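You operate a simulated robot arm through the tools that you are given. There is no shell and no other tool.

Carry out the task below with a simulated robot arm. There is one attempt and no reset: what you move stays moved.

Task
Put things in order on the top of the sample bench. At the end: the black ear guard case is in the deep grey tray; the grey battery pack (marked "Pack T-46") from the top of the sample bench stands where the black ear guard case stood; the white eye wash bottle from the top of the sample bench is on the brown card box (marked "Filler"); the grey rubble lump from the top of the sample bench stands where the grey battery pack stood; whatever was shut is shut again. Leave all else as you found it, and nothing knocked over. Set down upright: eye wash bottle.
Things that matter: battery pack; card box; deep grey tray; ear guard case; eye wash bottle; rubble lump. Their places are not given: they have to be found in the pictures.

It is judged by the outcome, as a careful person would: the job done as asked, and still so three seconds after it is handed in. It fails if anything else is knocked over, pushed out of place, dropped, spilled or broken.

Robot
A 6-joint arm with a two-finger parallel gripper, fixed in place. Base frame: the origin is on the floor under the middle of its stand, x ahead of it, y to its left, z up; the work surface is at about z = 0.8. Units: m, degrees, N and s.
With the tool pointing down near the work surface it reaches from about 0.34 to 0.76 m from the base axis. Its first joint turns from -66.0 to 66.0 degrees. Payload 2.45 kg.
Tool frame: the origin (TCP) lies between the finger pads and is the grasp point; the fingertips stand 0.024 m ahead of it; z points along the fingers, y is the line along which they close. The gripper opens to 0.068 m. The fingers are 0.017 m wide and 0.01 m thick; the gripper's body (0.04 by 0.07 m) begins 0.041 m behind the TCP.
Orientation is that of the tool frame in the base frame, as a unit quaternion [w, x, y, z]. With the fingers straight down and closing along the base's y, the tool's x points along the base's -x, its y along +y and its z along -z.

Tools
- The arm moves only by the tool apply_moves. Its argument "rows" is a list of rows, each a list of 3 entries, a list of its own where there are three numbers: the turn, a rotation vector about the base's x, y, z in units of 4 degrees (1.0 is 4 degrees), then the shift along the base's x, y, z in units of 25 mm (1.0 is 25 mm), then the closure in counts, from 0 (fully open) to 255 (shut). In form: [[[rx, ry, rz], [tx, ty, tz], grip], ...]. A call has 1 to 20 rows; each row shifts and turns the commanded pose from where the row before left it. A call with a number of a shift or a turn outside -1 to 1 is refused whole. Rows are played at 5 a second. More than 0.05 m and 8.6 degrees between two rows, or a gripper value outside its range, and nothing of the call is played. A pose out of reach is approached as far as the arm can. The call stops where the force on the tool passes 40 N (or 10 N more than at its start, if that is more) or the arm is blocked; 0.2 s more then pass. The fingers move at their own pace (about 0.108 m/s each) and stop on an object; they squeeze with about 39 N. The grip force told is the motor's: it shows also when the fingers shut on nothing. Time passes only in rows, and 0.2 s behind the last, so rows that do not move let the fingers close. The reply holds the time, the measured pose of the TCP, the force on the tool along the base axes, the opening and the grip force, in the units named above and with some noise, with the torque about the TCP (base axes, N m) and any sound that the robot's microphone picked up.
- Cameras (640 x 400 px; columns grow to the right, rows downward): "scene" is fixed at [0.1594, 0.4401, 1.4404]; the picture's right is [-0.53, -0.85, 0.00], its down [-0.65, 0.40, -0.65] and it looks along [0.55, -0.34, -0.76] (base axes); focal length 329 px, centre (320, 200). "wrist" rides on the gripper at [0.084, 0.011, -0.075] in the tool frame; the picture's right is [-0.13, 0.99, 0.00], its down [-0.60, -0.08, -0.79] and it looks along [-0.79, -0.10, 0.61] (tool axes); focal length 251 px, centre (320, 200).
- get_image(camera): a new picture of that camera. It takes no simulated time.
- point_at(camera, pixels): for up to 12 pixels [column, row] of the newest picture of that camera ("zoom" is the newest enlarged one), the place [x, y, z] in the base frame of the surface seen there, good to about 0.002 m, but the place of the scene camera against the robot may be out by one fixed shift of up to 0.018 m in any direction. It takes no simulated time.
- inspect(camera, box): a new picture of the part [left, top, right, bottom] of that camera's present view, enlarged. It takes no simulated time.
- hand_in(): hands the job in; it is judged then, once.

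Leave the gripper open and the arm clear of the work at the hand-in unless told otherwise.

The tools are called as a command line: name --argument value ..., lists and objects as JSON in quotes. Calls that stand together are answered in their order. apply_moves: Moves the arm, as the interface text tells. Its arguments: {"type":"object","properties":{"rows":{"type":"array","items":{"type":"array"}}},"required":["rows"]} The other tools are called the same way: get_image (camera) takes a picture; point_at (camera, pixels) gives the place of the surface under pixels of a picture; inspect (camera, box) takes an enlarged picture of a part of a camera's view; hand_in () hands the job in.

At the start:

```text
clock: 0.0
ee_pos: [0.3661, 0.2171, 1.175]
ee_rot: [0.0, 0.0, 1.0, 0.0]
force: [-0.3, 0.0, -0.3]
wrist_torque: [-0.02, -0.02, -0.04]
opening: 0.0681
grasp_force: 0.0
```

scene: 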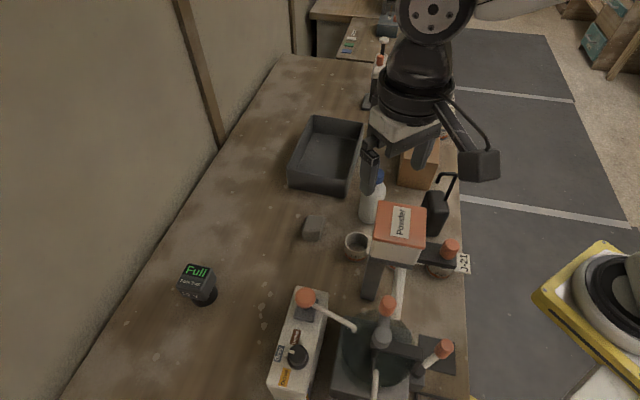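
wrist: 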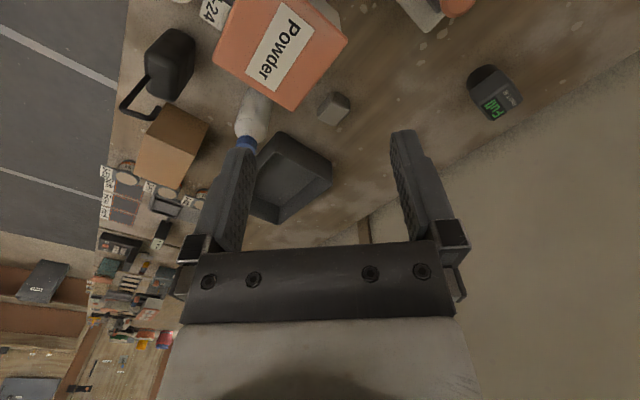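

I start by enlarging the scene view: the middle of the bench (tray, bottle, box, black case) and the lower part (battery pack with "Full", rubble lump, machine).

inspect --camera "scene" --box '[270, 100, 490, 280]'

inspect --camera "scene" --box '[150, 200, 480, 400]'

inspect --camera "wrist" --box '[90, 0, 350, 240]'

```text
2.22 times, centred on (380, 190) of scene
```

zoom: 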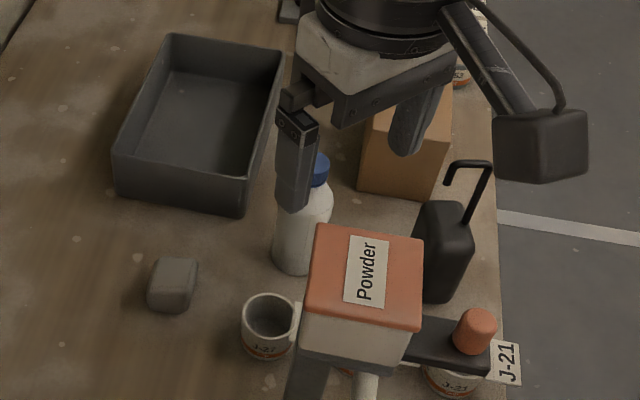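

```text
1.94 times, centred on (315, 300) of scene
```

zoom: 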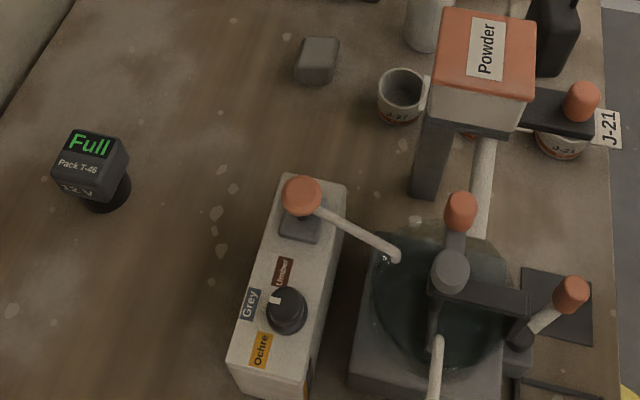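

```text
1.67 times, centred on (220, 120) of wrist
```

zoom: 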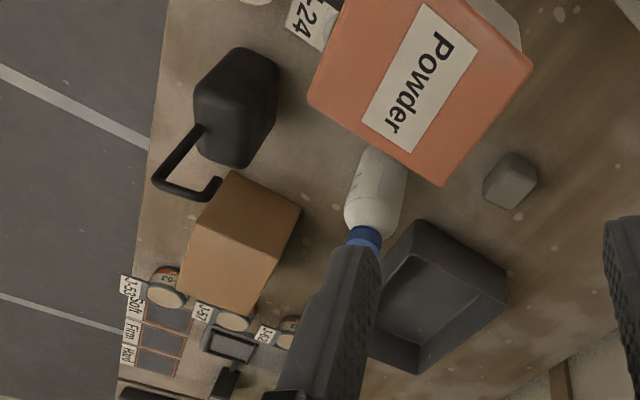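

I see the open grey tray (~325,155), white bottle (~372,200), brown box (~418,170), black case with a hooked handle (~435,210), grey lump (~313,228), and battery pack (~197,283). Next I get places for these in the scene and in the wrist picture.

get_image --camera "scene"

get_image --camera "wrist"

point_at --camera "scene" --pixels '[[315, 220], [306, 236], [196, 270], [199, 285], [206, 302], [371, 215], [432, 200], [430, 225], [410, 170], [325, 155], [319, 118], [250, 200]]'

point_at --camera "wrist" --pixels '[[330, 105], [341, 100], [490, 80], [490, 105], [250, 120], [170, 55], [180, 130], [282, 180], [360, 160], [280, 55], [150, 170], [165, 90]]'

```text
taken
```

scene: 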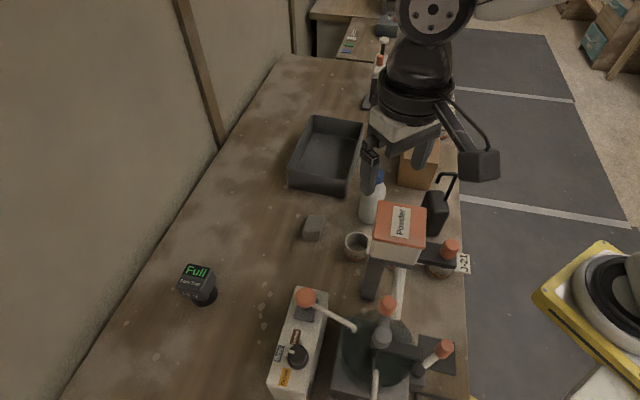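

```text
taken
```

wrist: 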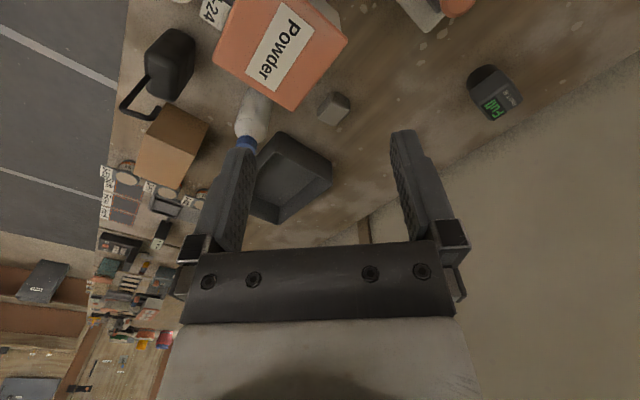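

```text
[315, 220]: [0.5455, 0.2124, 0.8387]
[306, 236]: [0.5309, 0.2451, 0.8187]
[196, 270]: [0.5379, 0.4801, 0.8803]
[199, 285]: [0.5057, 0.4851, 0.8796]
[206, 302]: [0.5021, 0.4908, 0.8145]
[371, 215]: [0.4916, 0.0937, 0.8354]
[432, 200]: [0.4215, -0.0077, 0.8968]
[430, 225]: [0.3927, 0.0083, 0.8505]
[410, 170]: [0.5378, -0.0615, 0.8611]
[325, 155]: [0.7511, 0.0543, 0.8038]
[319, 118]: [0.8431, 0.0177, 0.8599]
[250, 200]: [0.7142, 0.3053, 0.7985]
```

```text
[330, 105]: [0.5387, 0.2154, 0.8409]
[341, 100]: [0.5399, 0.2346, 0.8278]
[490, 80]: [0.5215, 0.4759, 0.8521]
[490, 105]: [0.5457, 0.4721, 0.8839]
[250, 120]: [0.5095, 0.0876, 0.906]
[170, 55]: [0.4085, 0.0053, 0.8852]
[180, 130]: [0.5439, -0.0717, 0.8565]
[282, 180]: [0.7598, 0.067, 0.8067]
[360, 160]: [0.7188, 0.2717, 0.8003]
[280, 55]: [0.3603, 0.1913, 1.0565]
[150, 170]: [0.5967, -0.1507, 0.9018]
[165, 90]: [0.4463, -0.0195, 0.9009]
```

Points from both cameras agree within ~1 cm. I enlarge the wrist view for the black case/box/bottle, and the battery pack/lump, to measure shapes.

inspect --camera "wrist" --box '[90, 10, 250, 110]'

inspect --camera "wrist" --box '[440, 50, 540, 130]'

inspect --camera "scene" --box '[160, 250, 240, 310]'

inspect --camera "scene" --box '[340, 150, 480, 290]'

```text
4.00 times, centred on (170, 60) of wrist
```

zoom: 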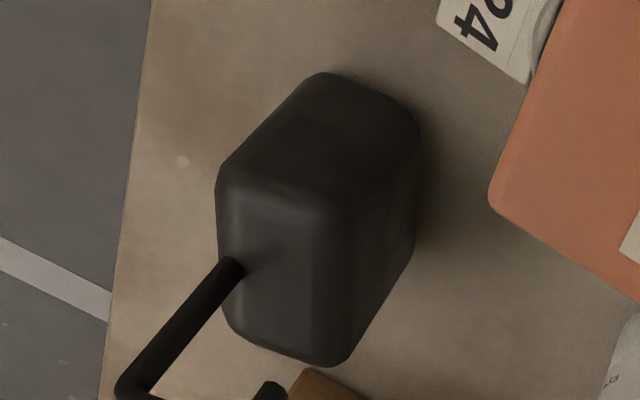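

```text
5.00 times, centred on (490, 90) of wrist
```

zoom: 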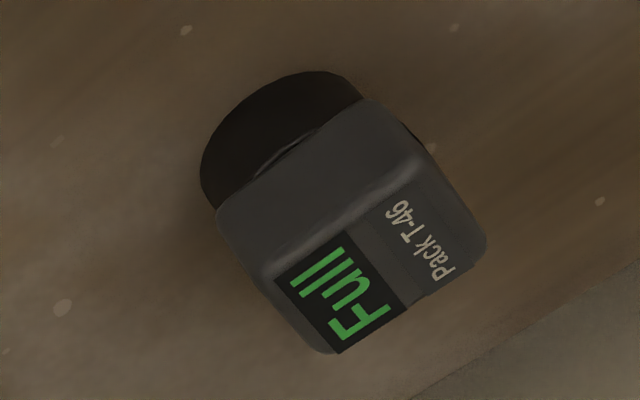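

```text
6.67 times, centred on (200, 280) of scene
```

zoom: 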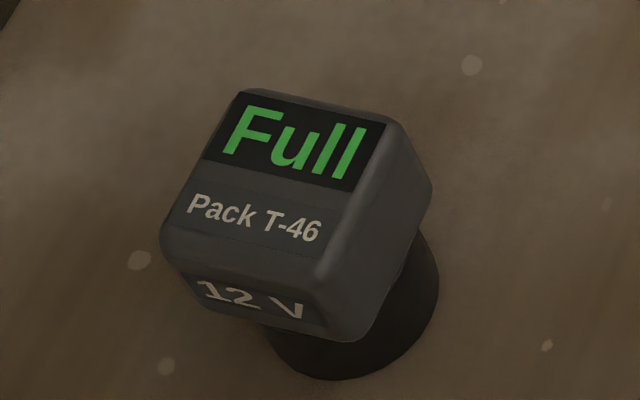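

```text
2.86 times, centred on (410, 220) of scene
```

zoom: 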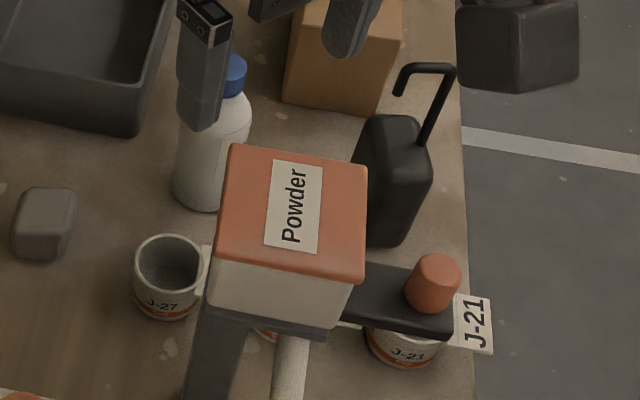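

Now I compare the same marks in both cameras to find the scene camera's shift. First the scene zoom on the battery pack: label corners (240,92), (385,122), (350,192), (205,158) in an enlarged view.

inspect --camera "scene" --box '[160, 250, 240, 310]'

point_at --camera "zoom" --pixels '[[243, 95], [383, 124], [350, 190], [207, 157], [168, 240], [325, 270], [330, 325], [430, 190], [350, 370], [435, 280], [280, 350], [500, 300]]'

inspect --camera "wrist" --box '[440, 50, 540, 130]'

point_at --camera "zoom" --pixels '[[338, 348], [278, 279], [342, 236], [402, 303], [482, 250], [405, 170], [350, 105], [225, 215], [215, 150], [280, 90], [340, 80], [205, 190]]'

```text
6.67 times, centred on (200, 280) of scene
```

zoom: 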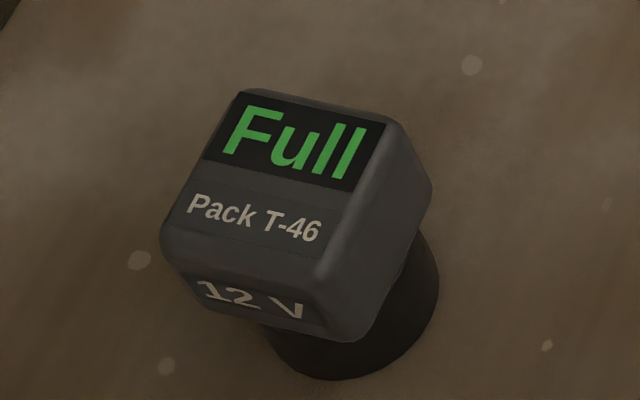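

```text
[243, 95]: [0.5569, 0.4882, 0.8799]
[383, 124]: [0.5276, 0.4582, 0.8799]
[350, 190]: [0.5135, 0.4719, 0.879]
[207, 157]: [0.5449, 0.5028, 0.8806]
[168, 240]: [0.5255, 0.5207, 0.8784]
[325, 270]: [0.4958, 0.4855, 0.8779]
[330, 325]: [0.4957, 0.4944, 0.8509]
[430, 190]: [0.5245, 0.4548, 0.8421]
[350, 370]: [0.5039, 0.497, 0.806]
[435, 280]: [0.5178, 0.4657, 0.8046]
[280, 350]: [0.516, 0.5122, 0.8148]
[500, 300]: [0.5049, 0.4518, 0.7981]
```

```text
5.00 times, centred on (490, 90) of wrist
```

zoom: 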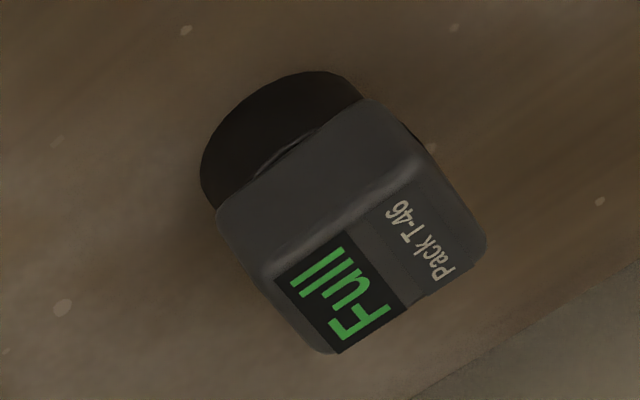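

```text
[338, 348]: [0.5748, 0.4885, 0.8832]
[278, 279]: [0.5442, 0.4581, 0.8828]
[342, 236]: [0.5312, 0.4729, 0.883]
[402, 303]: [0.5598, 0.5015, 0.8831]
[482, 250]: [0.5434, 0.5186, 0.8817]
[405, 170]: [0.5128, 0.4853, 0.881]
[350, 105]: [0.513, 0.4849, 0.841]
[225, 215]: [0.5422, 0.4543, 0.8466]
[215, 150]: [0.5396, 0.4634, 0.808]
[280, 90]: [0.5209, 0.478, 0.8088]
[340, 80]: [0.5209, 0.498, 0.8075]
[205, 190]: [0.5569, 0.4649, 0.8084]
```

The scene camera reads about 0.017 m short in x (and 0.003 in z) against the wrist camera. Battery pack: centre ≈ (0.544, 0.488), about 0.045 square, turned 45°, top at z ≈ 0.883. Now I map the case, machine, hopper, and bench edges in the scene.

inspect --camera "scene" --box '[340, 150, 480, 290]'

point_at --camera "zoom" --pixels '[[375, 120], [415, 120], [430, 180], [405, 240], [370, 235], [402, 90], [408, 66], [450, 68], [422, 140], [370, 150], [385, 180], [415, 200]]'

point_at --camera "scene" --pixels '[[376, 203], [424, 208], [419, 249], [373, 241], [370, 290], [445, 245], [388, 305], [305, 298], [445, 348], [375, 360], [350, 325], [458, 180]]'

```text
2.86 times, centred on (410, 220) of scene
```

zoom: 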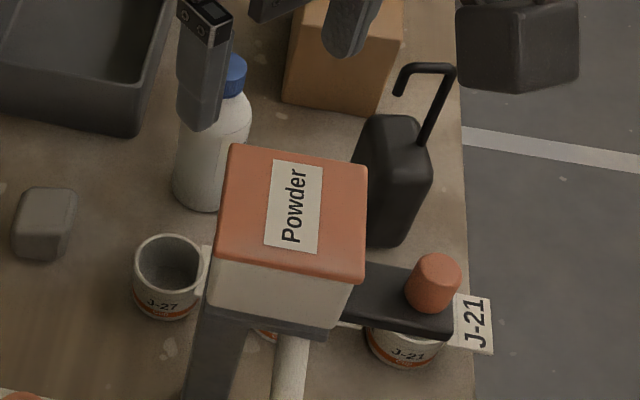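

```text
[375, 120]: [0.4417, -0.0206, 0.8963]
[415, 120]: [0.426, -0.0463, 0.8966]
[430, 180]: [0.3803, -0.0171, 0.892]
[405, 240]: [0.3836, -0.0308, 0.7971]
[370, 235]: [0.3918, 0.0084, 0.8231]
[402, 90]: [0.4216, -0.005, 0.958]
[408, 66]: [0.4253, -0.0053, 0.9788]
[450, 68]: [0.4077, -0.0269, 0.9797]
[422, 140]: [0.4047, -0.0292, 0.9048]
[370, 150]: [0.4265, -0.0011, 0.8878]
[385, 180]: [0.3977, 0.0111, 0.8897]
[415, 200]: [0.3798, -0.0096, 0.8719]
```

```text
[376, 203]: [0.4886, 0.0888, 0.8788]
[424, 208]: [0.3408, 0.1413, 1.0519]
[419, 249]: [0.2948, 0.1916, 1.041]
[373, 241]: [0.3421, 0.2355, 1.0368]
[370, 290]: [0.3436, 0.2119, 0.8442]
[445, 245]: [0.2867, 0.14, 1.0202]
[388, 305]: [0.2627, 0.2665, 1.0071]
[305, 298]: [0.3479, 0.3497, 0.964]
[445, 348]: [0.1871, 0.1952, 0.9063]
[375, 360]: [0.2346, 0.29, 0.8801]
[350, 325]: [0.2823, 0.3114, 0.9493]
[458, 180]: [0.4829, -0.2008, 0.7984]
```

Now the wrist zoom on the case: I point at the corners of its top face and the handle.

inspect --camera "wrist" --box '[90, 10, 250, 130]'

point_at --camera "zoom" --pixels '[[320, 75], [410, 110], [225, 185], [330, 210], [225, 260], [330, 355], [410, 240], [235, 320], [230, 270], [130, 390], [270, 390], [270, 140]]'

```text
3.33 times, centred on (170, 70) of wrist
```

zoom: 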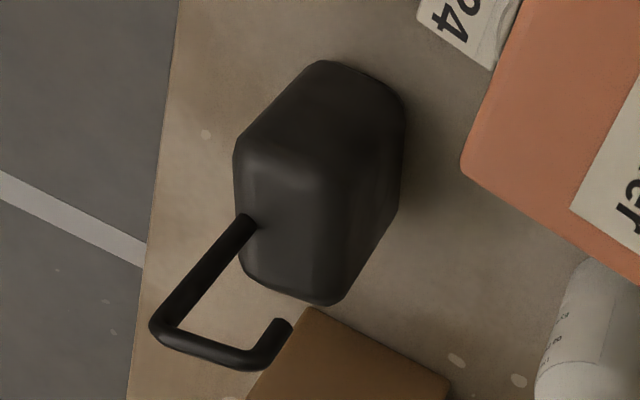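

```text
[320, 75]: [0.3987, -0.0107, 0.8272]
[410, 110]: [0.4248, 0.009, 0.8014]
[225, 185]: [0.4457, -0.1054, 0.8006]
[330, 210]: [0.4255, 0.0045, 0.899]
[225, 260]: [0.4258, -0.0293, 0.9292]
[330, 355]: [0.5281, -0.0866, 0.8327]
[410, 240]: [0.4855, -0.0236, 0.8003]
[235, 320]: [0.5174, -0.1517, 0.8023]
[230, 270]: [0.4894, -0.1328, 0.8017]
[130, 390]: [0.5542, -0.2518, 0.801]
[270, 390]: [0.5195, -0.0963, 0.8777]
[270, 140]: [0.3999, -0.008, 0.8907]
```

The enlargement is framed differently this time, so I re-point on this picture: top face corners (250,155), (320,165), (248,265), (325,295), and side face points plus the handle.

point_at --camera "zoom" --pixels '[[250, 150], [315, 170], [250, 265], [325, 295], [350, 260], [385, 220], [330, 80], [395, 110], [248, 222], [165, 325], [255, 362], [285, 325]]'

point_at --camera "zoom" --pixels '[[280, 160], [290, 200], [290, 270], [270, 250], [320, 200], [320, 250], [240, 155], [238, 200], [242, 262], [310, 70], [340, 300], [400, 190]]'

```text
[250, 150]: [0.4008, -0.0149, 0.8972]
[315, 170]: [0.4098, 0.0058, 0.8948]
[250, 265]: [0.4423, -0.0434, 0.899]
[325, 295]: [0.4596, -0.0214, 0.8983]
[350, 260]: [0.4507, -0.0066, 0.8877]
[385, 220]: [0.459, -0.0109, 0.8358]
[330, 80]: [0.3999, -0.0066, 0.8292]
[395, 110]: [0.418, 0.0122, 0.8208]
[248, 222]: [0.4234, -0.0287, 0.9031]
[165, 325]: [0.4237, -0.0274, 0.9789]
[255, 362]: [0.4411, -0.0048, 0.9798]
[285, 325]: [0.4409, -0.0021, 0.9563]
```

```text
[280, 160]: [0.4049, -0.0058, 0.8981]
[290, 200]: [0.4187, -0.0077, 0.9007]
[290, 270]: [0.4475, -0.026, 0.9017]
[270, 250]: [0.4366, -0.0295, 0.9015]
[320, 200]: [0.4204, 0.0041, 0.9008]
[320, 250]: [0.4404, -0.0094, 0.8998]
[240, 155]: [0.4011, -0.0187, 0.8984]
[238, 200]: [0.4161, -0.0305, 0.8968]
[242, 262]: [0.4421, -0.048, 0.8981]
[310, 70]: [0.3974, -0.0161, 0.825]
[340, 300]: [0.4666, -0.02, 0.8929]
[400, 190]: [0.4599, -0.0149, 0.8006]
```

The case: top at z≈0.90, about 0.041 × 0.063, centre ≈ (0.431, −0.018), with a hooked handle whose bar runs at z≈0.98 from (0.424,−0.028) to (0.441,−0.005), right over the middle. It can be lifted by the bar. Now I measure the tray, the box and the bottle.

inspect --camera "scene" --box '[270, 100, 390, 220]'

inspect --camera "wrist" --box '[120, 80, 360, 230]'

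```text
3.33 times, centred on (330, 160) of scene
```

zoom: 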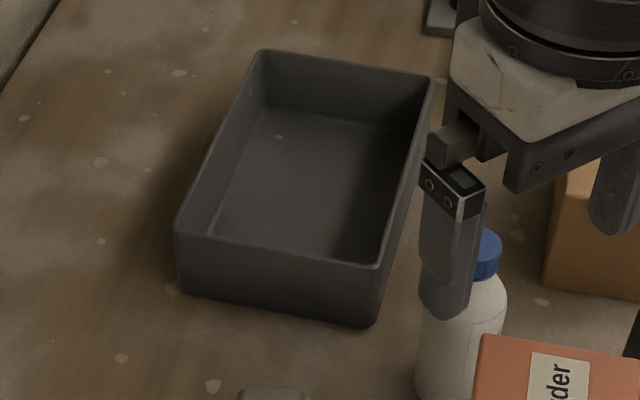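

```text
2.67 times, centred on (240, 155) of wrist
```

zoom: 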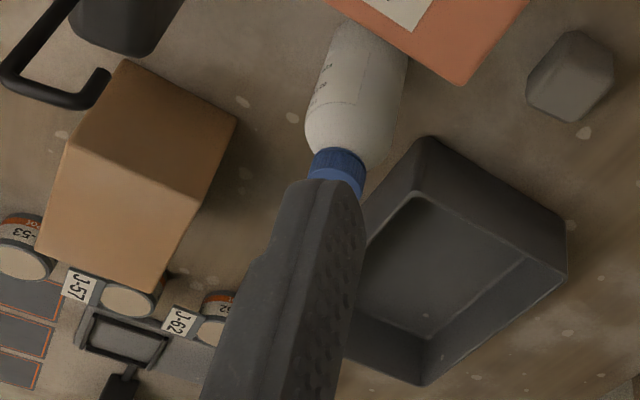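

Now I point on this wrist zoom: tray rim and floor, box top corners (light face), bottle and cap, lump.

point_at --camera "zoom" --pixels '[[430, 142], [562, 268], [424, 380], [480, 260], [430, 290], [72, 145], [195, 200], [152, 290], [42, 250], [120, 220], [150, 120], [235, 120]]'

point_at --camera "zoom" --pixels '[[340, 160], [318, 178], [358, 192], [330, 110], [315, 130], [390, 130], [360, 80], [565, 40], [535, 90], [575, 115], [608, 75], [590, 50]]'

inspect --camera "scene" --box '[270, 100, 390, 220]'

point_at --camera "zoom" --pixels '[[180, 228], [378, 266], [428, 80], [260, 54], [210, 232], [260, 110], [410, 128], [385, 255], [190, 290], [375, 325], [300, 180], [270, 245]]'

```text
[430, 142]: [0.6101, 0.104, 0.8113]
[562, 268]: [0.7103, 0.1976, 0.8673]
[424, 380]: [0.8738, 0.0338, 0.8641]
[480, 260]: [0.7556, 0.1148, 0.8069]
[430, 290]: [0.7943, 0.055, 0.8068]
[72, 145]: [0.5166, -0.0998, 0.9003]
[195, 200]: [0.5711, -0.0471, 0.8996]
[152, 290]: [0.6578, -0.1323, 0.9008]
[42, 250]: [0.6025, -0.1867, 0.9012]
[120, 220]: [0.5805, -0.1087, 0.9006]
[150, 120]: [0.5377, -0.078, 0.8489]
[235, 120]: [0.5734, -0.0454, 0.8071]
```

```text
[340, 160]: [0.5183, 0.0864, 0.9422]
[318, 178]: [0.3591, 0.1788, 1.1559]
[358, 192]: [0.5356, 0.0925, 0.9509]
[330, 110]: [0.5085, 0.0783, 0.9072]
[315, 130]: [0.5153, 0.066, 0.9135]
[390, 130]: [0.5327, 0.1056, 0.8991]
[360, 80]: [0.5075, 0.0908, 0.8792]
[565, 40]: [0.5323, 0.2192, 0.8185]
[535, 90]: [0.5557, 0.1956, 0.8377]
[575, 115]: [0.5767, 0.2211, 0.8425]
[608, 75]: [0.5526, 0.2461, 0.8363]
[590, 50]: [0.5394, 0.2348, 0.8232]
```

```text
3.33 times, centred on (330, 160) of scene
```

zoom: 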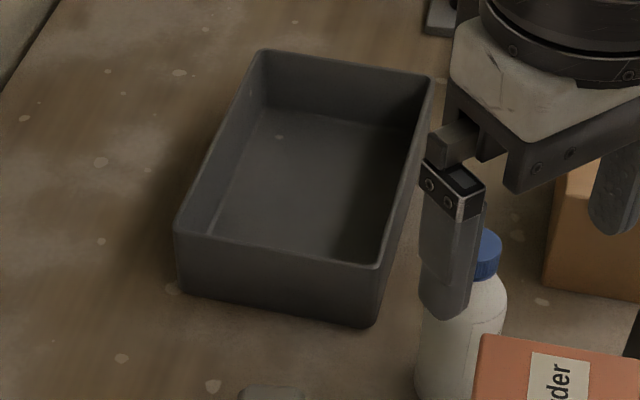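

```text
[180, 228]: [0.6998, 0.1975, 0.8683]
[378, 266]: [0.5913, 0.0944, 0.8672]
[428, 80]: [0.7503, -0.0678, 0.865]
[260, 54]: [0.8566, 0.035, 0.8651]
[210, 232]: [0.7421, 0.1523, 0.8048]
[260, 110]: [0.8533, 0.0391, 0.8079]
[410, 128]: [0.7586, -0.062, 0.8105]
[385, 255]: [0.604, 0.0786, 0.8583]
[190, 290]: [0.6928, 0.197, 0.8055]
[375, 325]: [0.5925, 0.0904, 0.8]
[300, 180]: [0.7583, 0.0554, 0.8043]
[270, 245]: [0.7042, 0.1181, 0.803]
```

Tray: floor z≈0.807, rim 0.869, centre ≈ (0.74, 0.065), turned 45°. Box top: z≈0.901, centre ≈ (0.587, −0.117). Bottle near (0.53, 0.09). First I move high (z 1.175) above the case and turn the tool +54° so the fingers close across the handle bar, staying well above the hopper (1.056).

apply_moves --rows '[[[0, 0, 0.964], [0.19, -0.666, 0], 0], [[0, 0, 0.964], [0.19, -0.666, 0], 0], [[0, 0, 0.964], [0.19, -0.666, 0], 0], [[0, 0, 0.964], [0.19, -0.666, 0], 0], [[0, 0, 0.964], [0.19, -0.666, 0], 0], [[0, 0, 0.964], [0.19, -0.666, 0], 0], [[0, 0, 0.964], [0.19, -0.666, 0], 0], [[0, 0, 0.964], [0.19, -0.666, 0], 0], [[0, 0, 0.964], [0.19, -0.666, 0], 0], [[0, 0, 0.964], [0.19, -0.666, 0], 0], [[0, 0, 0.964], [0.19, -0.666, 0], 0], [[0, 0, 0.964], [0.19, -0.666, 0], 0], [[0, 0, 0.964], [0.19, -0.666, 0], 0], [[0, 0, 0.964], [0.19, -0.666, 0], 0], [[0, 0, 0], [0, 0, 0], 0]]'

get_image --camera "scene"

get_image --camera "wrist"

```text
clock: 3.2
ee_pos: [0.4329, -0.017, 1.1758]
ee_rot: [0.0, -0.455, 0.891, 0.0]
force: [0.3, -0.1, 0.2]
wrist_torque: [0.02, 0.0, -0.01]
opening: 0.068
grasp_force: 0.0
```

```text
taken
```

scene: 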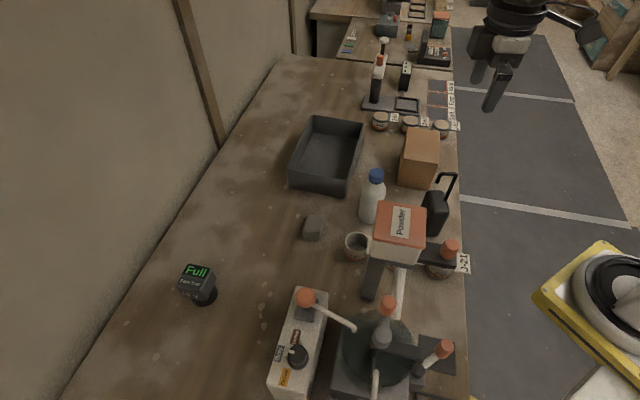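

```text
taken
```

wrist: 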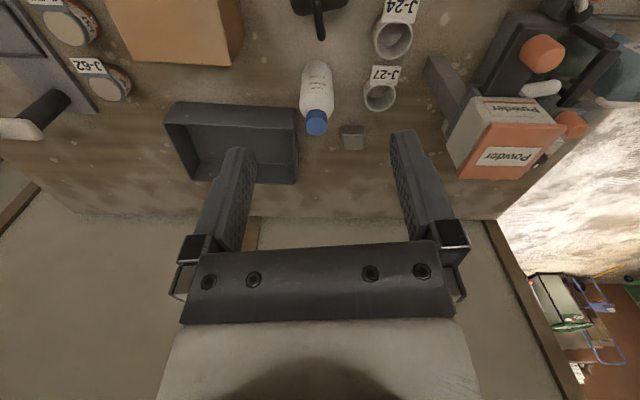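

Now the bottle, case and box are unobstructed in the scene. I enlarge and measure bottle and case there (adding the 0.017 shift).

inspect --camera "scene" --box '[340, 120, 480, 260]'

inspect --camera "wrist" --box '[240, 0, 440, 160]'

```text
2.86 times, centred on (410, 190) of scene
```

zoom: 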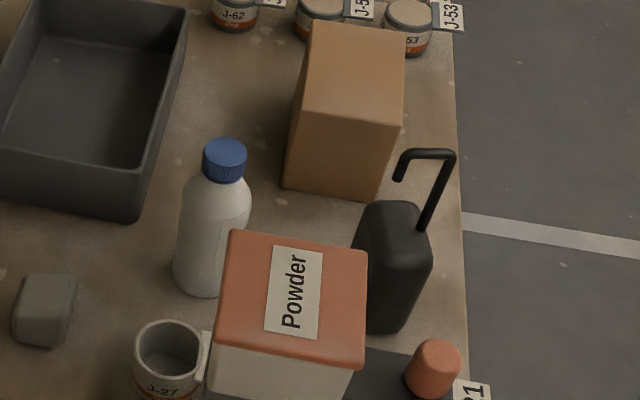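

```text
2.50 times, centred on (340, 80) of wrist
```

zoom: 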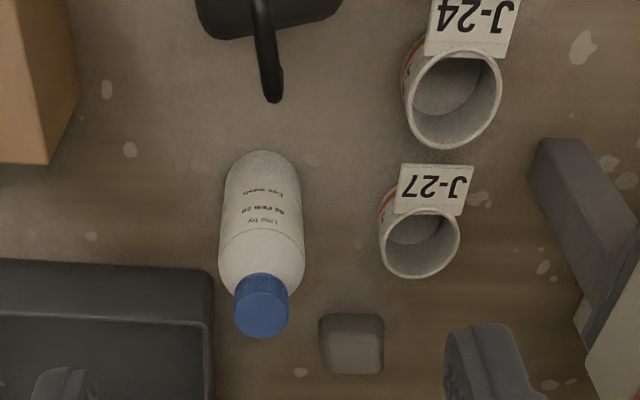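

Pointing at bottle cap (262,312), its edges, body sides (222,230),(302,230), bottom, and the lump in this zoom.

point_at --camera "zoom" --pixels '[[262, 312], [238, 312], [286, 312], [262, 334], [262, 292], [224, 220], [301, 220], [262, 200], [262, 160], [262, 255], [225, 260], [298, 260]]'

point_at --camera "zoom" --pixels '[[322, 345], [382, 345], [330, 370], [378, 370], [325, 318], [380, 318], [352, 360], [352, 330], [270, 95], [262, 10], [210, 30], [330, 15]]'

inspect --camera "scene" --box '[340, 120, 480, 260]'

point_at --camera "zoom" --pixels '[[225, 152], [206, 155], [245, 155], [225, 142], [213, 240], [182, 230], [248, 215], [190, 290], [210, 297], [44, 285], [20, 290], [72, 285]]'

```text
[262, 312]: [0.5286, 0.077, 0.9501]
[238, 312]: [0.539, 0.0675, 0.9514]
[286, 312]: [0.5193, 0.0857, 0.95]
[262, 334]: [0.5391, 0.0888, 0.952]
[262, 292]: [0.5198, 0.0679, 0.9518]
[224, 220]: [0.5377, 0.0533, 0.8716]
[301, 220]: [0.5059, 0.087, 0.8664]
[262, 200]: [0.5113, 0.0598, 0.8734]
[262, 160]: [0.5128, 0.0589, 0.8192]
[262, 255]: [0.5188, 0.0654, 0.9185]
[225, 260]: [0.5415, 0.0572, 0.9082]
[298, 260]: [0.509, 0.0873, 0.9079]
```

```text
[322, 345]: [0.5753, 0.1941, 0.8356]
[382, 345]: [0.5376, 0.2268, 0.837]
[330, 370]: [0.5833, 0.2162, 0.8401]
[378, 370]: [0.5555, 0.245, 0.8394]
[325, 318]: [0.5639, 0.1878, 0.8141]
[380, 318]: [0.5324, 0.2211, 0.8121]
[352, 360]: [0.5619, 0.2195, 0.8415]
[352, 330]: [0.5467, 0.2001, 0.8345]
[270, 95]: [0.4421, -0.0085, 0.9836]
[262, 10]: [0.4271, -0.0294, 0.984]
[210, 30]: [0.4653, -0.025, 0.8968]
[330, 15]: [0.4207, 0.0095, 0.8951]
```

```text
2.86 times, centred on (410, 190) of scene
```

zoom: 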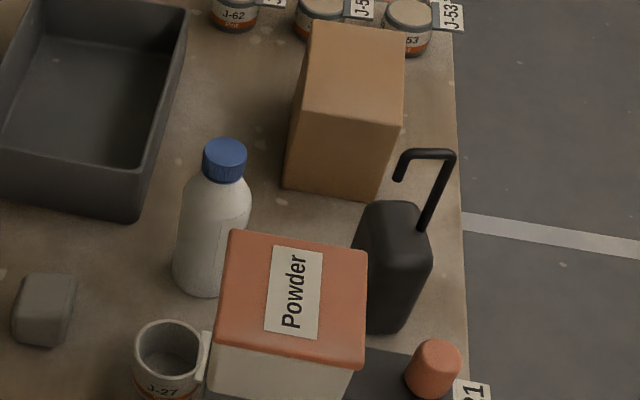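

```text
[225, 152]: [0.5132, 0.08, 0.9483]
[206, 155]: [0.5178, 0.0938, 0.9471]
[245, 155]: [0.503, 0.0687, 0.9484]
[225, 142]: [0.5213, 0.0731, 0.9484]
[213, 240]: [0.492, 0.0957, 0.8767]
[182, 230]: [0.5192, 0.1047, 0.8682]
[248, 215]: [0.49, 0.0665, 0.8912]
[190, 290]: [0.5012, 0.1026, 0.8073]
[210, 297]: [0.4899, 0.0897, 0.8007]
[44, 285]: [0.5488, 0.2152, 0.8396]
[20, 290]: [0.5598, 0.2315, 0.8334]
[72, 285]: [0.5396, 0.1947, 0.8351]
```

Bottle: axis ≈ (0.529, 0.078), body ≈ 0.053 wide, cap top 0.951. The bar's centre is ≈ (0.4335, −0.017), direction 54°, centre height ≈ 0.979. I come down straight to z≈1.03 and look.

apply_moves --rows '[[[0, 0, 0], [0, 0, -0.9], 0], [[0, 0, 0], [0, 0, -0.9], 0], [[0, 0, 0], [0, 0, -0.9], 0], [[0, 0, 0], [0, 0, -0.9], 0], [[0, 0, 0], [0, 0, -0.9], 0], [[0, 0, 0], [0, 0, -0.9], 0], [[0, 0, 0], [0, 0, -0.4], 0], [[0, 0, 0], [0, 0, 0], 0]]'

get_image --camera "wrist"

get_image --camera "scene"

```text
clock: 5.0
ee_pos: [0.4334, -0.017, 1.0298]
ee_rot: [0.0, -0.453, 0.891, 0.0]
force: [0.0, 0.4, -0.4]
wrist_torque: [0.0, 0.0, 0.0]
opening: 0.0681
grasp_force: 0.1
```

```text
taken
```

wrist: 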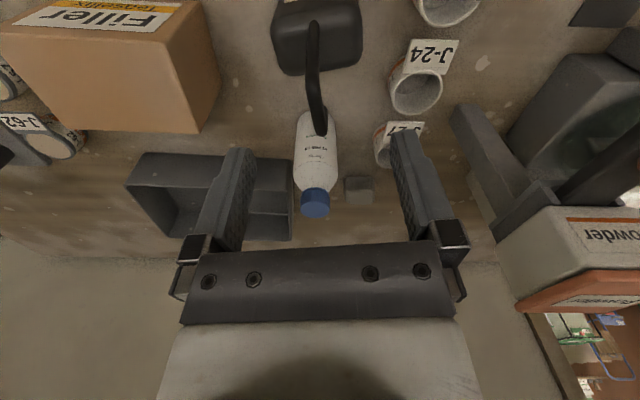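

```text
taken
```

scene: 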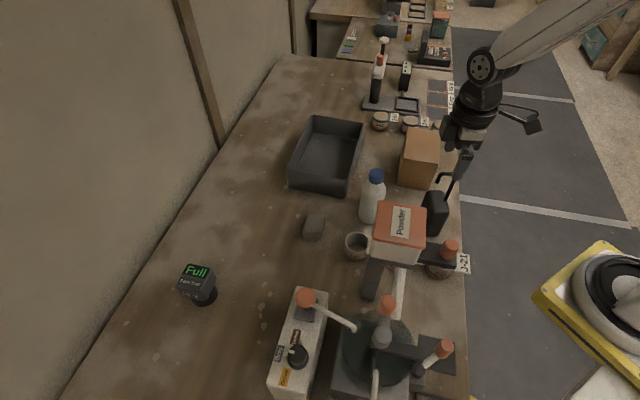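

The box shows its "Filler" mark. I enlarge the handle region (~(315,75)) in the wrist view and point along the bar.

inspect --camera "wrist" --box '[260, 0, 380, 150]'

point_at --camera "wrist" --pixels '[[313, 30], [313, 45], [314, 60], [314, 75], [315, 90], [316, 105], [318, 120], [320, 130], [290, 40], [350, 40], [290, 65], [350, 60]]'

```text
2.67 times, centred on (320, 75) of wrist
```

zoom: 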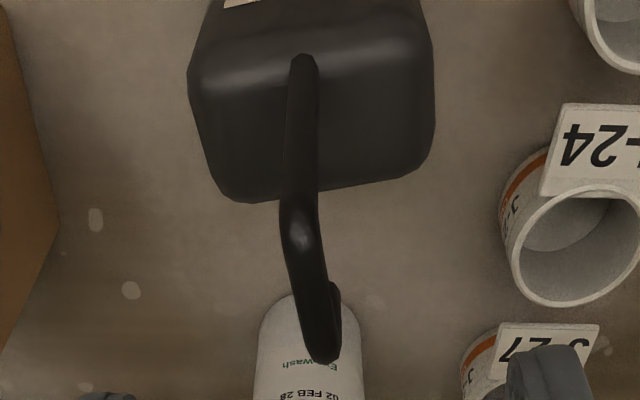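

```text
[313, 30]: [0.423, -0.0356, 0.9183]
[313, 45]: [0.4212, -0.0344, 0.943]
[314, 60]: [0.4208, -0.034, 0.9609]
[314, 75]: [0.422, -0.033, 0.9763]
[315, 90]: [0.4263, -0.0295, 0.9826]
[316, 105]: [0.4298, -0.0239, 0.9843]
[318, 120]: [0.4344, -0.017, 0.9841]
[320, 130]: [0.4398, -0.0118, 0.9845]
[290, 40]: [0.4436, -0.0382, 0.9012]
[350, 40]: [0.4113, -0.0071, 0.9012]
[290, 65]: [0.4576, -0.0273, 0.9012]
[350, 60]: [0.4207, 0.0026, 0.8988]
```

The bar runs through (0.4344, −0.017), matching the TCP. I go down 0.052 m to z≈0.978 with the fingers open on both sides of the bar, then close.

apply_moves --rows '[[[0, 0, 0], [0, 0, -0.7], 0], [[0, 0, 0], [0, 0, -0.7], 0], [[0, 0, 0], [0, 0, -0.7], 0], [[0, 0, 0], [0, 0, 0], 0]]'

get_image --camera "wrist"

```text
clock: 6.0
ee_pos: [0.4329, -0.0171, 0.9778]
ee_rot: [0.0, -0.454, 0.891, 0.0]
force: [0.0, -0.1, -0.3]
wrist_torque: [0.01, 0.03, 0.01]
opening: 0.068
grasp_force: 0.0
```

```text
taken
```

wrist: 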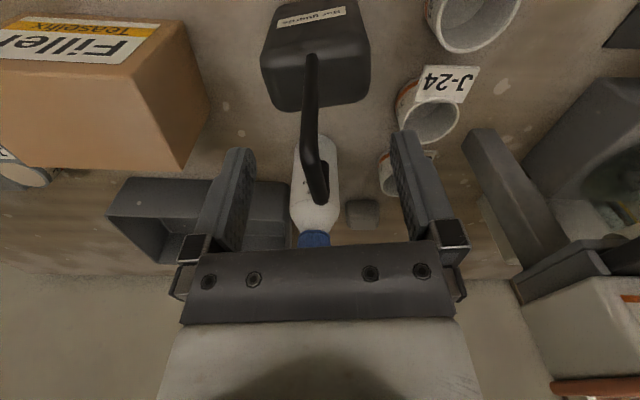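

The bar lies between the fingers (around (316,165), TCP at ~(320,182)). I close the gripper, holding still for a few rows.

apply_moves --rows '[[[0, 0, 0], [0, 0, 0], 120], [[0, 0, 0], [0, 0, 0], 200], [[0, 0, 0], [0, 0, 0], 255], [[0, 0, 0], [0, 0, 0], 255], [[0, 0, 0], [0, 0, 0], 255]]'

get_image --camera "wrist"

```text
clock: 7.2
ee_pos: [0.4329, -0.0169, 0.9771]
ee_rot: [0.0, -0.454, 0.891, 0.0]
force: [1.1, -0.2, 0.0]
wrist_torque: [0.01, -0.03, 0.0]
opening: 0.0074
grasp_force: 30.1
```

```text
taken
```

wrist: 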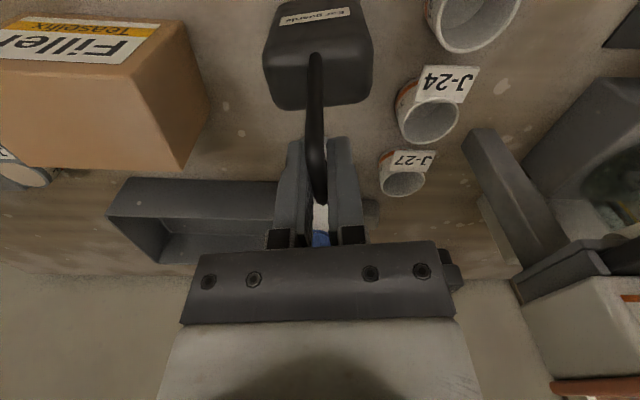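

Held (opening 7.4 mm, label "Ear guards" seen). I lift gently 0.03 m first and check.

apply_moves --rows '[[[0, 0, 0], [0, 0, 0.3], 255], [[0, 0, 0], [0, 0, 0.5], 255], [[0, 0, 0], [0, 0, 0.5], 255], [[0, 0, 0], [0, 0, 0], 255]]'

get_image --camera "wrist"

inspect --camera "scene" --box '[340, 100, 500, 260]'

```text
clock: 8.2
ee_pos: [0.4333, -0.0171, 1.0117]
ee_rot: [0.0, -0.455, 0.891, -0.001]
force: [-0.6, 0.3, -2.2]
wrist_torque: [0.01, 0.01, 0.01]
opening: 0.0073
grasp_force: 29.3
```

```text
taken
```

wrist: 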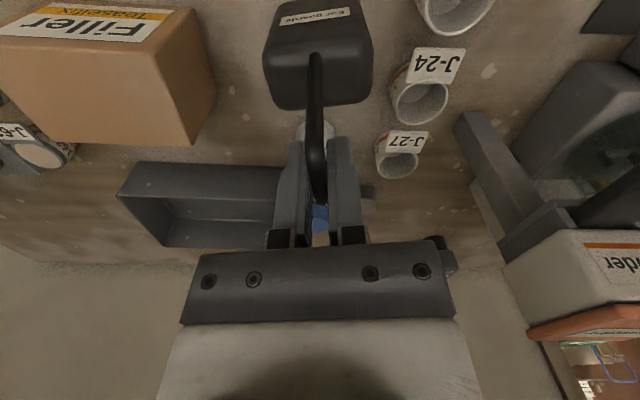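

```text
2.50 times, centred on (420, 180) of scene
```

zoom: 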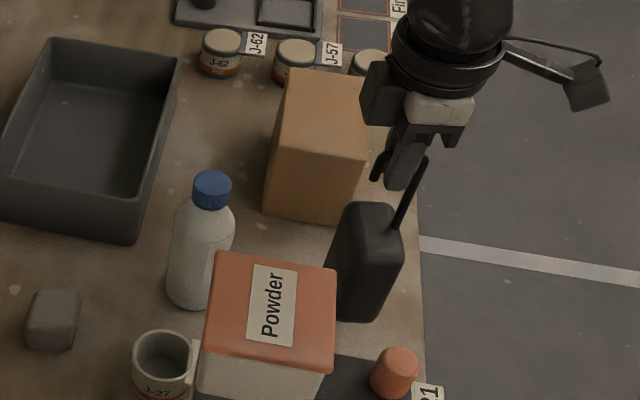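

Lifted cleanly, hanging straight (2.2 N). I raise to z≈1.16 so the case bottom clears bottle and box.

apply_moves --rows '[[[0, 0, 0], [0, 0, 0.6], 255], [[0, 0, 0], [0, 0, 0.8], 255], [[0, 0, 0], [0, 0, 0.9], 255], [[0, 0, 0], [0, 0, 0.9], 255], [[0, 0, 0], [0, 0, 0.9], 255], [[0, 0, 0], [0, 0, 0.9], 255], [[0, 0, 0], [0, 0, 0.9], 255], [[0, 0, 0], [0, 0, 0], 255]]'

apply_moves --rows '[[[0, 0, -0.16], [0.4, 0.13, 0], 255], [[0, 0, -0.16], [0.7, 0.22, 0], 255], [[0, 0, -0.16], [0.8, 0.26, 0], 255], [[0, 0, -0.16], [0.8, 0.26, 0], 255], [[0, 0, -0.16], [0.8, 0.26, 0], 255], [[0, 0, -0.16], [0.8, 0.26, 0], 255], [[0, 0, -0.16], [0.8, 0.26, 0], 255], [[0, 0, -0.16], [0.8, 0.26, 0], 255], [[0, 0, -0.16], [0.8, 0.26, 0], 255], [[0, 0, -0.16], [0.8, 0.26, 0], 255], [[0, 0, -0.16], [0.8, 0.26, 0], 255], [[0, 0, -0.16], [0.8, 0.26, 0], 255], [[0, 0, -0.16], [0.8, 0.26, 0], 255], [[0, 0, -0.16], [0.8, 0.26, 0], 255], [[0, 0, -0.16], [0.6, 0.2, 0], 255], [[0, 0, 0], [0, 0, 0], 255]]'

get_image --camera "scene"

get_image --camera "wrist"

```text
clock: 10.0
ee_pos: [0.4322, -0.0171, 1.1583]
ee_rot: [0.0, -0.454, 0.891, 0.0]
force: [-0.1, -0.6, -1.3]
wrist_torque: [-0.01, -0.03, 0.0]
opening: 0.0073
grasp_force: 29.4
```

```text
clock: 13.4
ee_pos: [0.7158, 0.0761, 1.158]
ee_rot: [0.0, -0.378, 0.926, 0.0]
force: [-0.9, -0.3, -0.7]
wrist_torque: [0.01, 0.03, 0.01]
opening: 0.0072
grasp_force: 29.4
```

```text
taken
```

scene: 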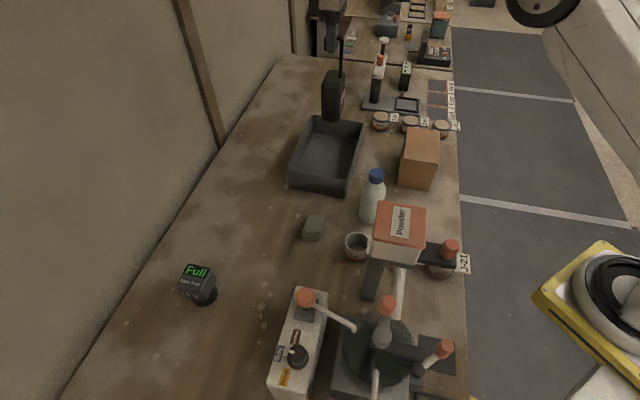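

```text
taken
```

wrist: 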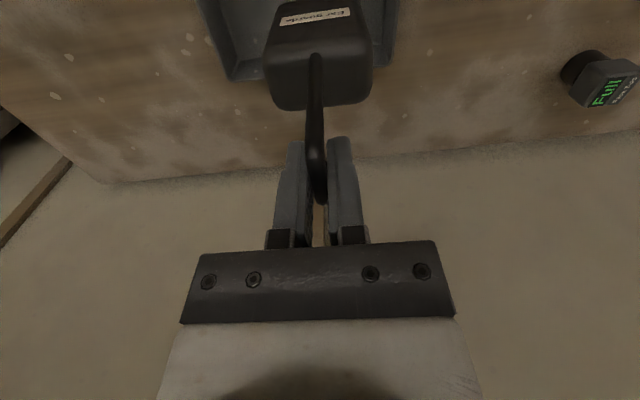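

The case hangs over the tray at (0.716, 0.076). I lower to z≈1.00 first (case bottom ~1.5 cm above the tray floor).

apply_moves --rows '[[[0, 0, 0], [0, 0, -0.5], 255], [[0, 0, 0], [0, 0, -0.9], 255], [[0, 0, 0], [0, 0, -0.9], 255], [[0, 0, 0], [0, 0, -0.9], 255], [[0, 0, 0], [0, 0, -0.9], 255], [[0, 0, 0], [0, 0, -0.9], 255], [[0, 0, 0], [0, 0, -0.8], 255], [[0, 0, 0], [0, 0, -0.5], 255], [[0, 0, 0], [0, 0, 0], 255]]'

get_image --camera "scene"

get_image --camera "wrist"

```text
clock: 15.4
ee_pos: [0.7148, 0.0755, 0.9992]
ee_rot: [0.001, -0.378, 0.926, 0.0]
force: [-0.1, -0.1, -1.6]
wrist_torque: [0.03, -0.03, 0.01]
opening: 0.0072
grasp_force: 29.9
```

```text
taken
```

scene: 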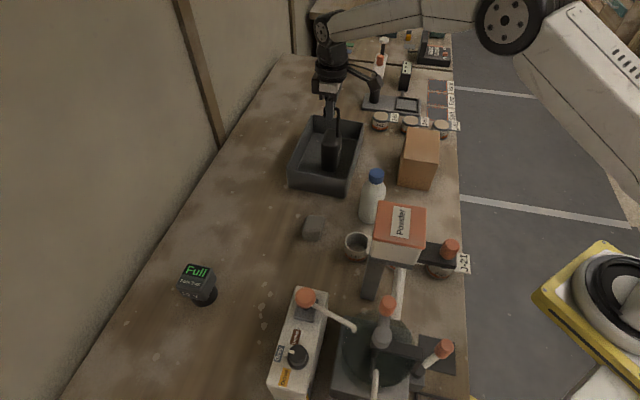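

```text
taken
```

wrist: 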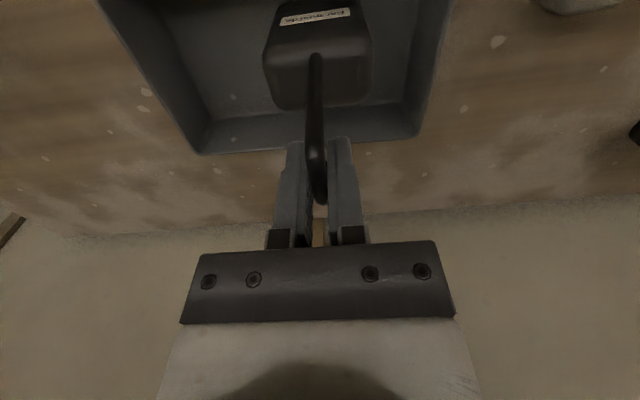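

The case is inside the tray walls. I go down in small 2.5 mm steps, reading the force for contact (expected at z≈0.984).

apply_moves --rows '[[[0, 0, 0], [0, 0, -0.15], 255], [[0, 0, 0], [0, 0, -0.15], 255], [[0, 0, 0], [0, 0, -0.1], 255], [[0, 0, 0], [0, 0, -0.1], 255], [[0, 0, 0], [0, 0, 0], 255]]'

```text
clock: 16.6
ee_pos: [0.717, 0.0746, 0.9878]
ee_rot: [0.0, -0.378, 0.926, 0.0]
force: [-0.3, 0.2, -2.8]
wrist_torque: [0.0, -0.03, 0.03]
opening: 0.0071
grasp_force: 29.6
```

Not touching yet (force unchanged). I continue in 1.25 mm steps.

apply_moves --rows '[[[0, 0, 0], [0, 0, -0.05], 255], [[0, 0, 0], [0, 0, -0.05], 255], [[0, 0, 0], [0, 0, 0], 255]]'

apply_moves --rows '[[[0, 0, 0], [0, 0, -0.05], 255], [[0, 0, 0], [0, 0, 0], 255]]'

```text
clock: 17.4
ee_pos: [0.7152, 0.0753, 0.9866]
ee_rot: [0.0, -0.377, 0.926, -0.001]
force: [0.0, -0.3, -3.1]
wrist_torque: [0.01, 0.0, 0.04]
opening: 0.0069
grasp_force: 29.4
```

```text
clock: 18.0
ee_pos: [0.7161, 0.0759, 0.9844]
ee_rot: [0.0, -0.378, 0.926, 0.0]
force: [0.5, 0.7, -2.1]
wrist_torque: [-0.01, 0.0, -0.01]
opening: 0.007
grasp_force: 29.1
```

apply_moves --rows '[[[0, 0, 0], [0, 0, -0.05], 255], [[0, 0, 0], [0, 0, 0], 255]]'

apply_moves --rows '[[[0, 0, 0], [0, 0, -0.05], 255], [[0, 0, 0], [0, 0, 0], 255]]'

```text
clock: 18.6
ee_pos: [0.7164, 0.0756, 0.9834]
ee_rot: [0.0, -0.378, 0.926, 0.0]
force: [-0.2, -1.0, 2.1]
wrist_torque: [-0.15, 0.14, -0.03]
opening: 0.0073
grasp_force: 29.2
```

```text
clock: 19.2
ee_pos: [0.7176, 0.0746, 0.9832]
ee_rot: [0.001, -0.378, 0.926, -0.001]
force: [-3.4, -1.2, 10.8]
wrist_torque: [-0.42, 0.43, 0.01]
opening: 0.007
grasp_force: 29.1
```

Contact at z≈0.983 (force rises to +10.8 N). I ease up 1.2 mm, then open the fingers slowly.

apply_moves --rows '[[[0, 0, 0], [0, 0, 0.05], 255], [[0, 0, 0], [0, 0, 0], 255], [[0, 0, 0], [0, 0, 0], 200], [[0, 0, 0], [0, 0, 0], 120], [[0, 0, 0], [0, 0, 0], 0], [[0, 0, 0], [0, 0, 0], 0], [[0, 0, 0], [0, 0, 0], 0]]'

get_image --camera "wrist"

get_image --camera "scene"

```text
clock: 20.8
ee_pos: [0.7153, 0.0757, 0.9828]
ee_rot: [0.0, -0.377, 0.926, 0.0]
force: [0.0, 0.0, -0.7]
wrist_torque: [-0.01, -0.01, 0.01]
opening: 0.068
grasp_force: 0.0
```

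```text
taken
```

wrist: 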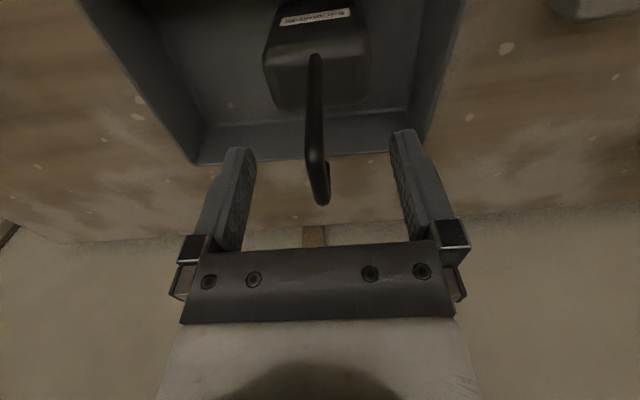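

```text
taken
```

scene: 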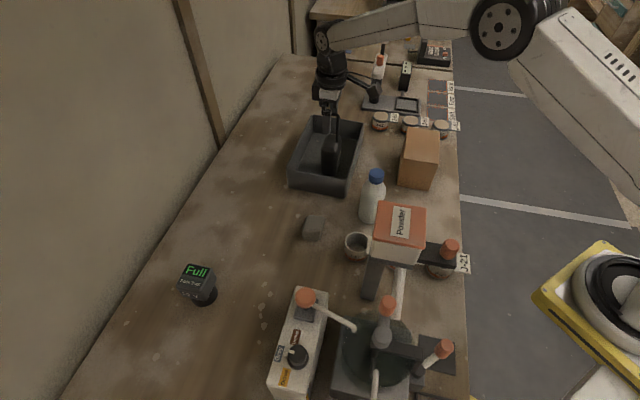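

The case stands upright in the tray. I rise straight up to z≈1.12, then move over the bottle at (0.529, 0.078).

apply_moves --rows '[[[0, 0, 0], [0, 0, 0.5], 0], [[0, 0, 0], [0, 0, 0.9], 0], [[0, 0, 0], [0, 0, 0.9], 0], [[0, 0, 0], [0, 0, 0.9], 0], [[0, 0, 0], [0, 0, 0.9], 0], [[0, 0, 0], [0, 0, 0.9], 0], [[0, 0, 0], [0, 0, 0.5], 0]]'

apply_moves --rows '[[[0, 0, 0], [-0.75, 0, 0], 0], [[0, 0, 0], [-0.75, 0, 0], 0], [[0, 0, 0], [-0.75, 0.02, 0], 0], [[0, 0, 0], [-0.75, 0.02, 0], 0], [[0, 0, 0], [-0.75, 0.02, 0], 0], [[0, 0, 0], [-0.75, 0.02, 0], 0], [[0, 0, 0], [-0.75, 0.02, 0], 0], [[0, 0, 0], [-0.75, 0, 0], 0], [[0, 0, 0], [-0.75, 0, 0], 0], [[0, 0, 0], [-0.7, 0, 0], 0], [[0, 0, 0], [0, 0, 0], 0]]'

get_image --camera "wrist"

get_image --camera "scene"

```text
clock: 22.4
ee_pos: [0.7152, 0.0756, 1.1211]
ee_rot: [0.0, -0.378, 0.926, 0.001]
force: [0.4, -0.3, 0.3]
wrist_torque: [0.03, -0.02, -0.02]
opening: 0.0682
grasp_force: 0.0
```

```text
clock: 24.8
ee_pos: [0.5282, 0.0765, 1.121]
ee_rot: [0.0, -0.378, 0.926, 0.0]
force: [-0.4, 0.1, 0.1]
wrist_torque: [-0.01, 0.01, -0.02]
opening: 0.0678
grasp_force: 0.1
```

```text
taken
```

wrist: 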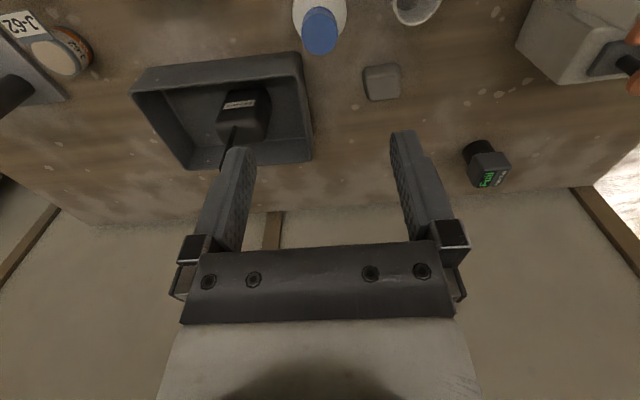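

```text
taken
```

scene: 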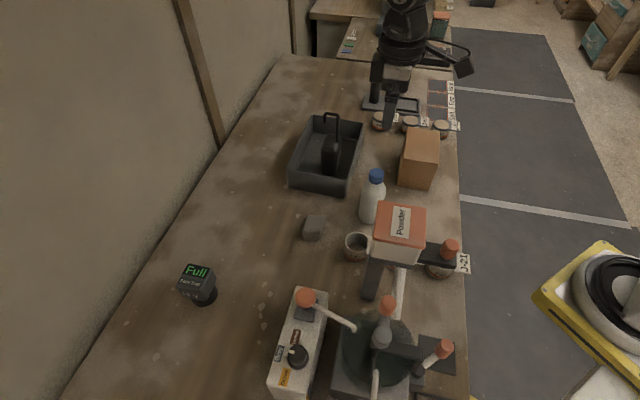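

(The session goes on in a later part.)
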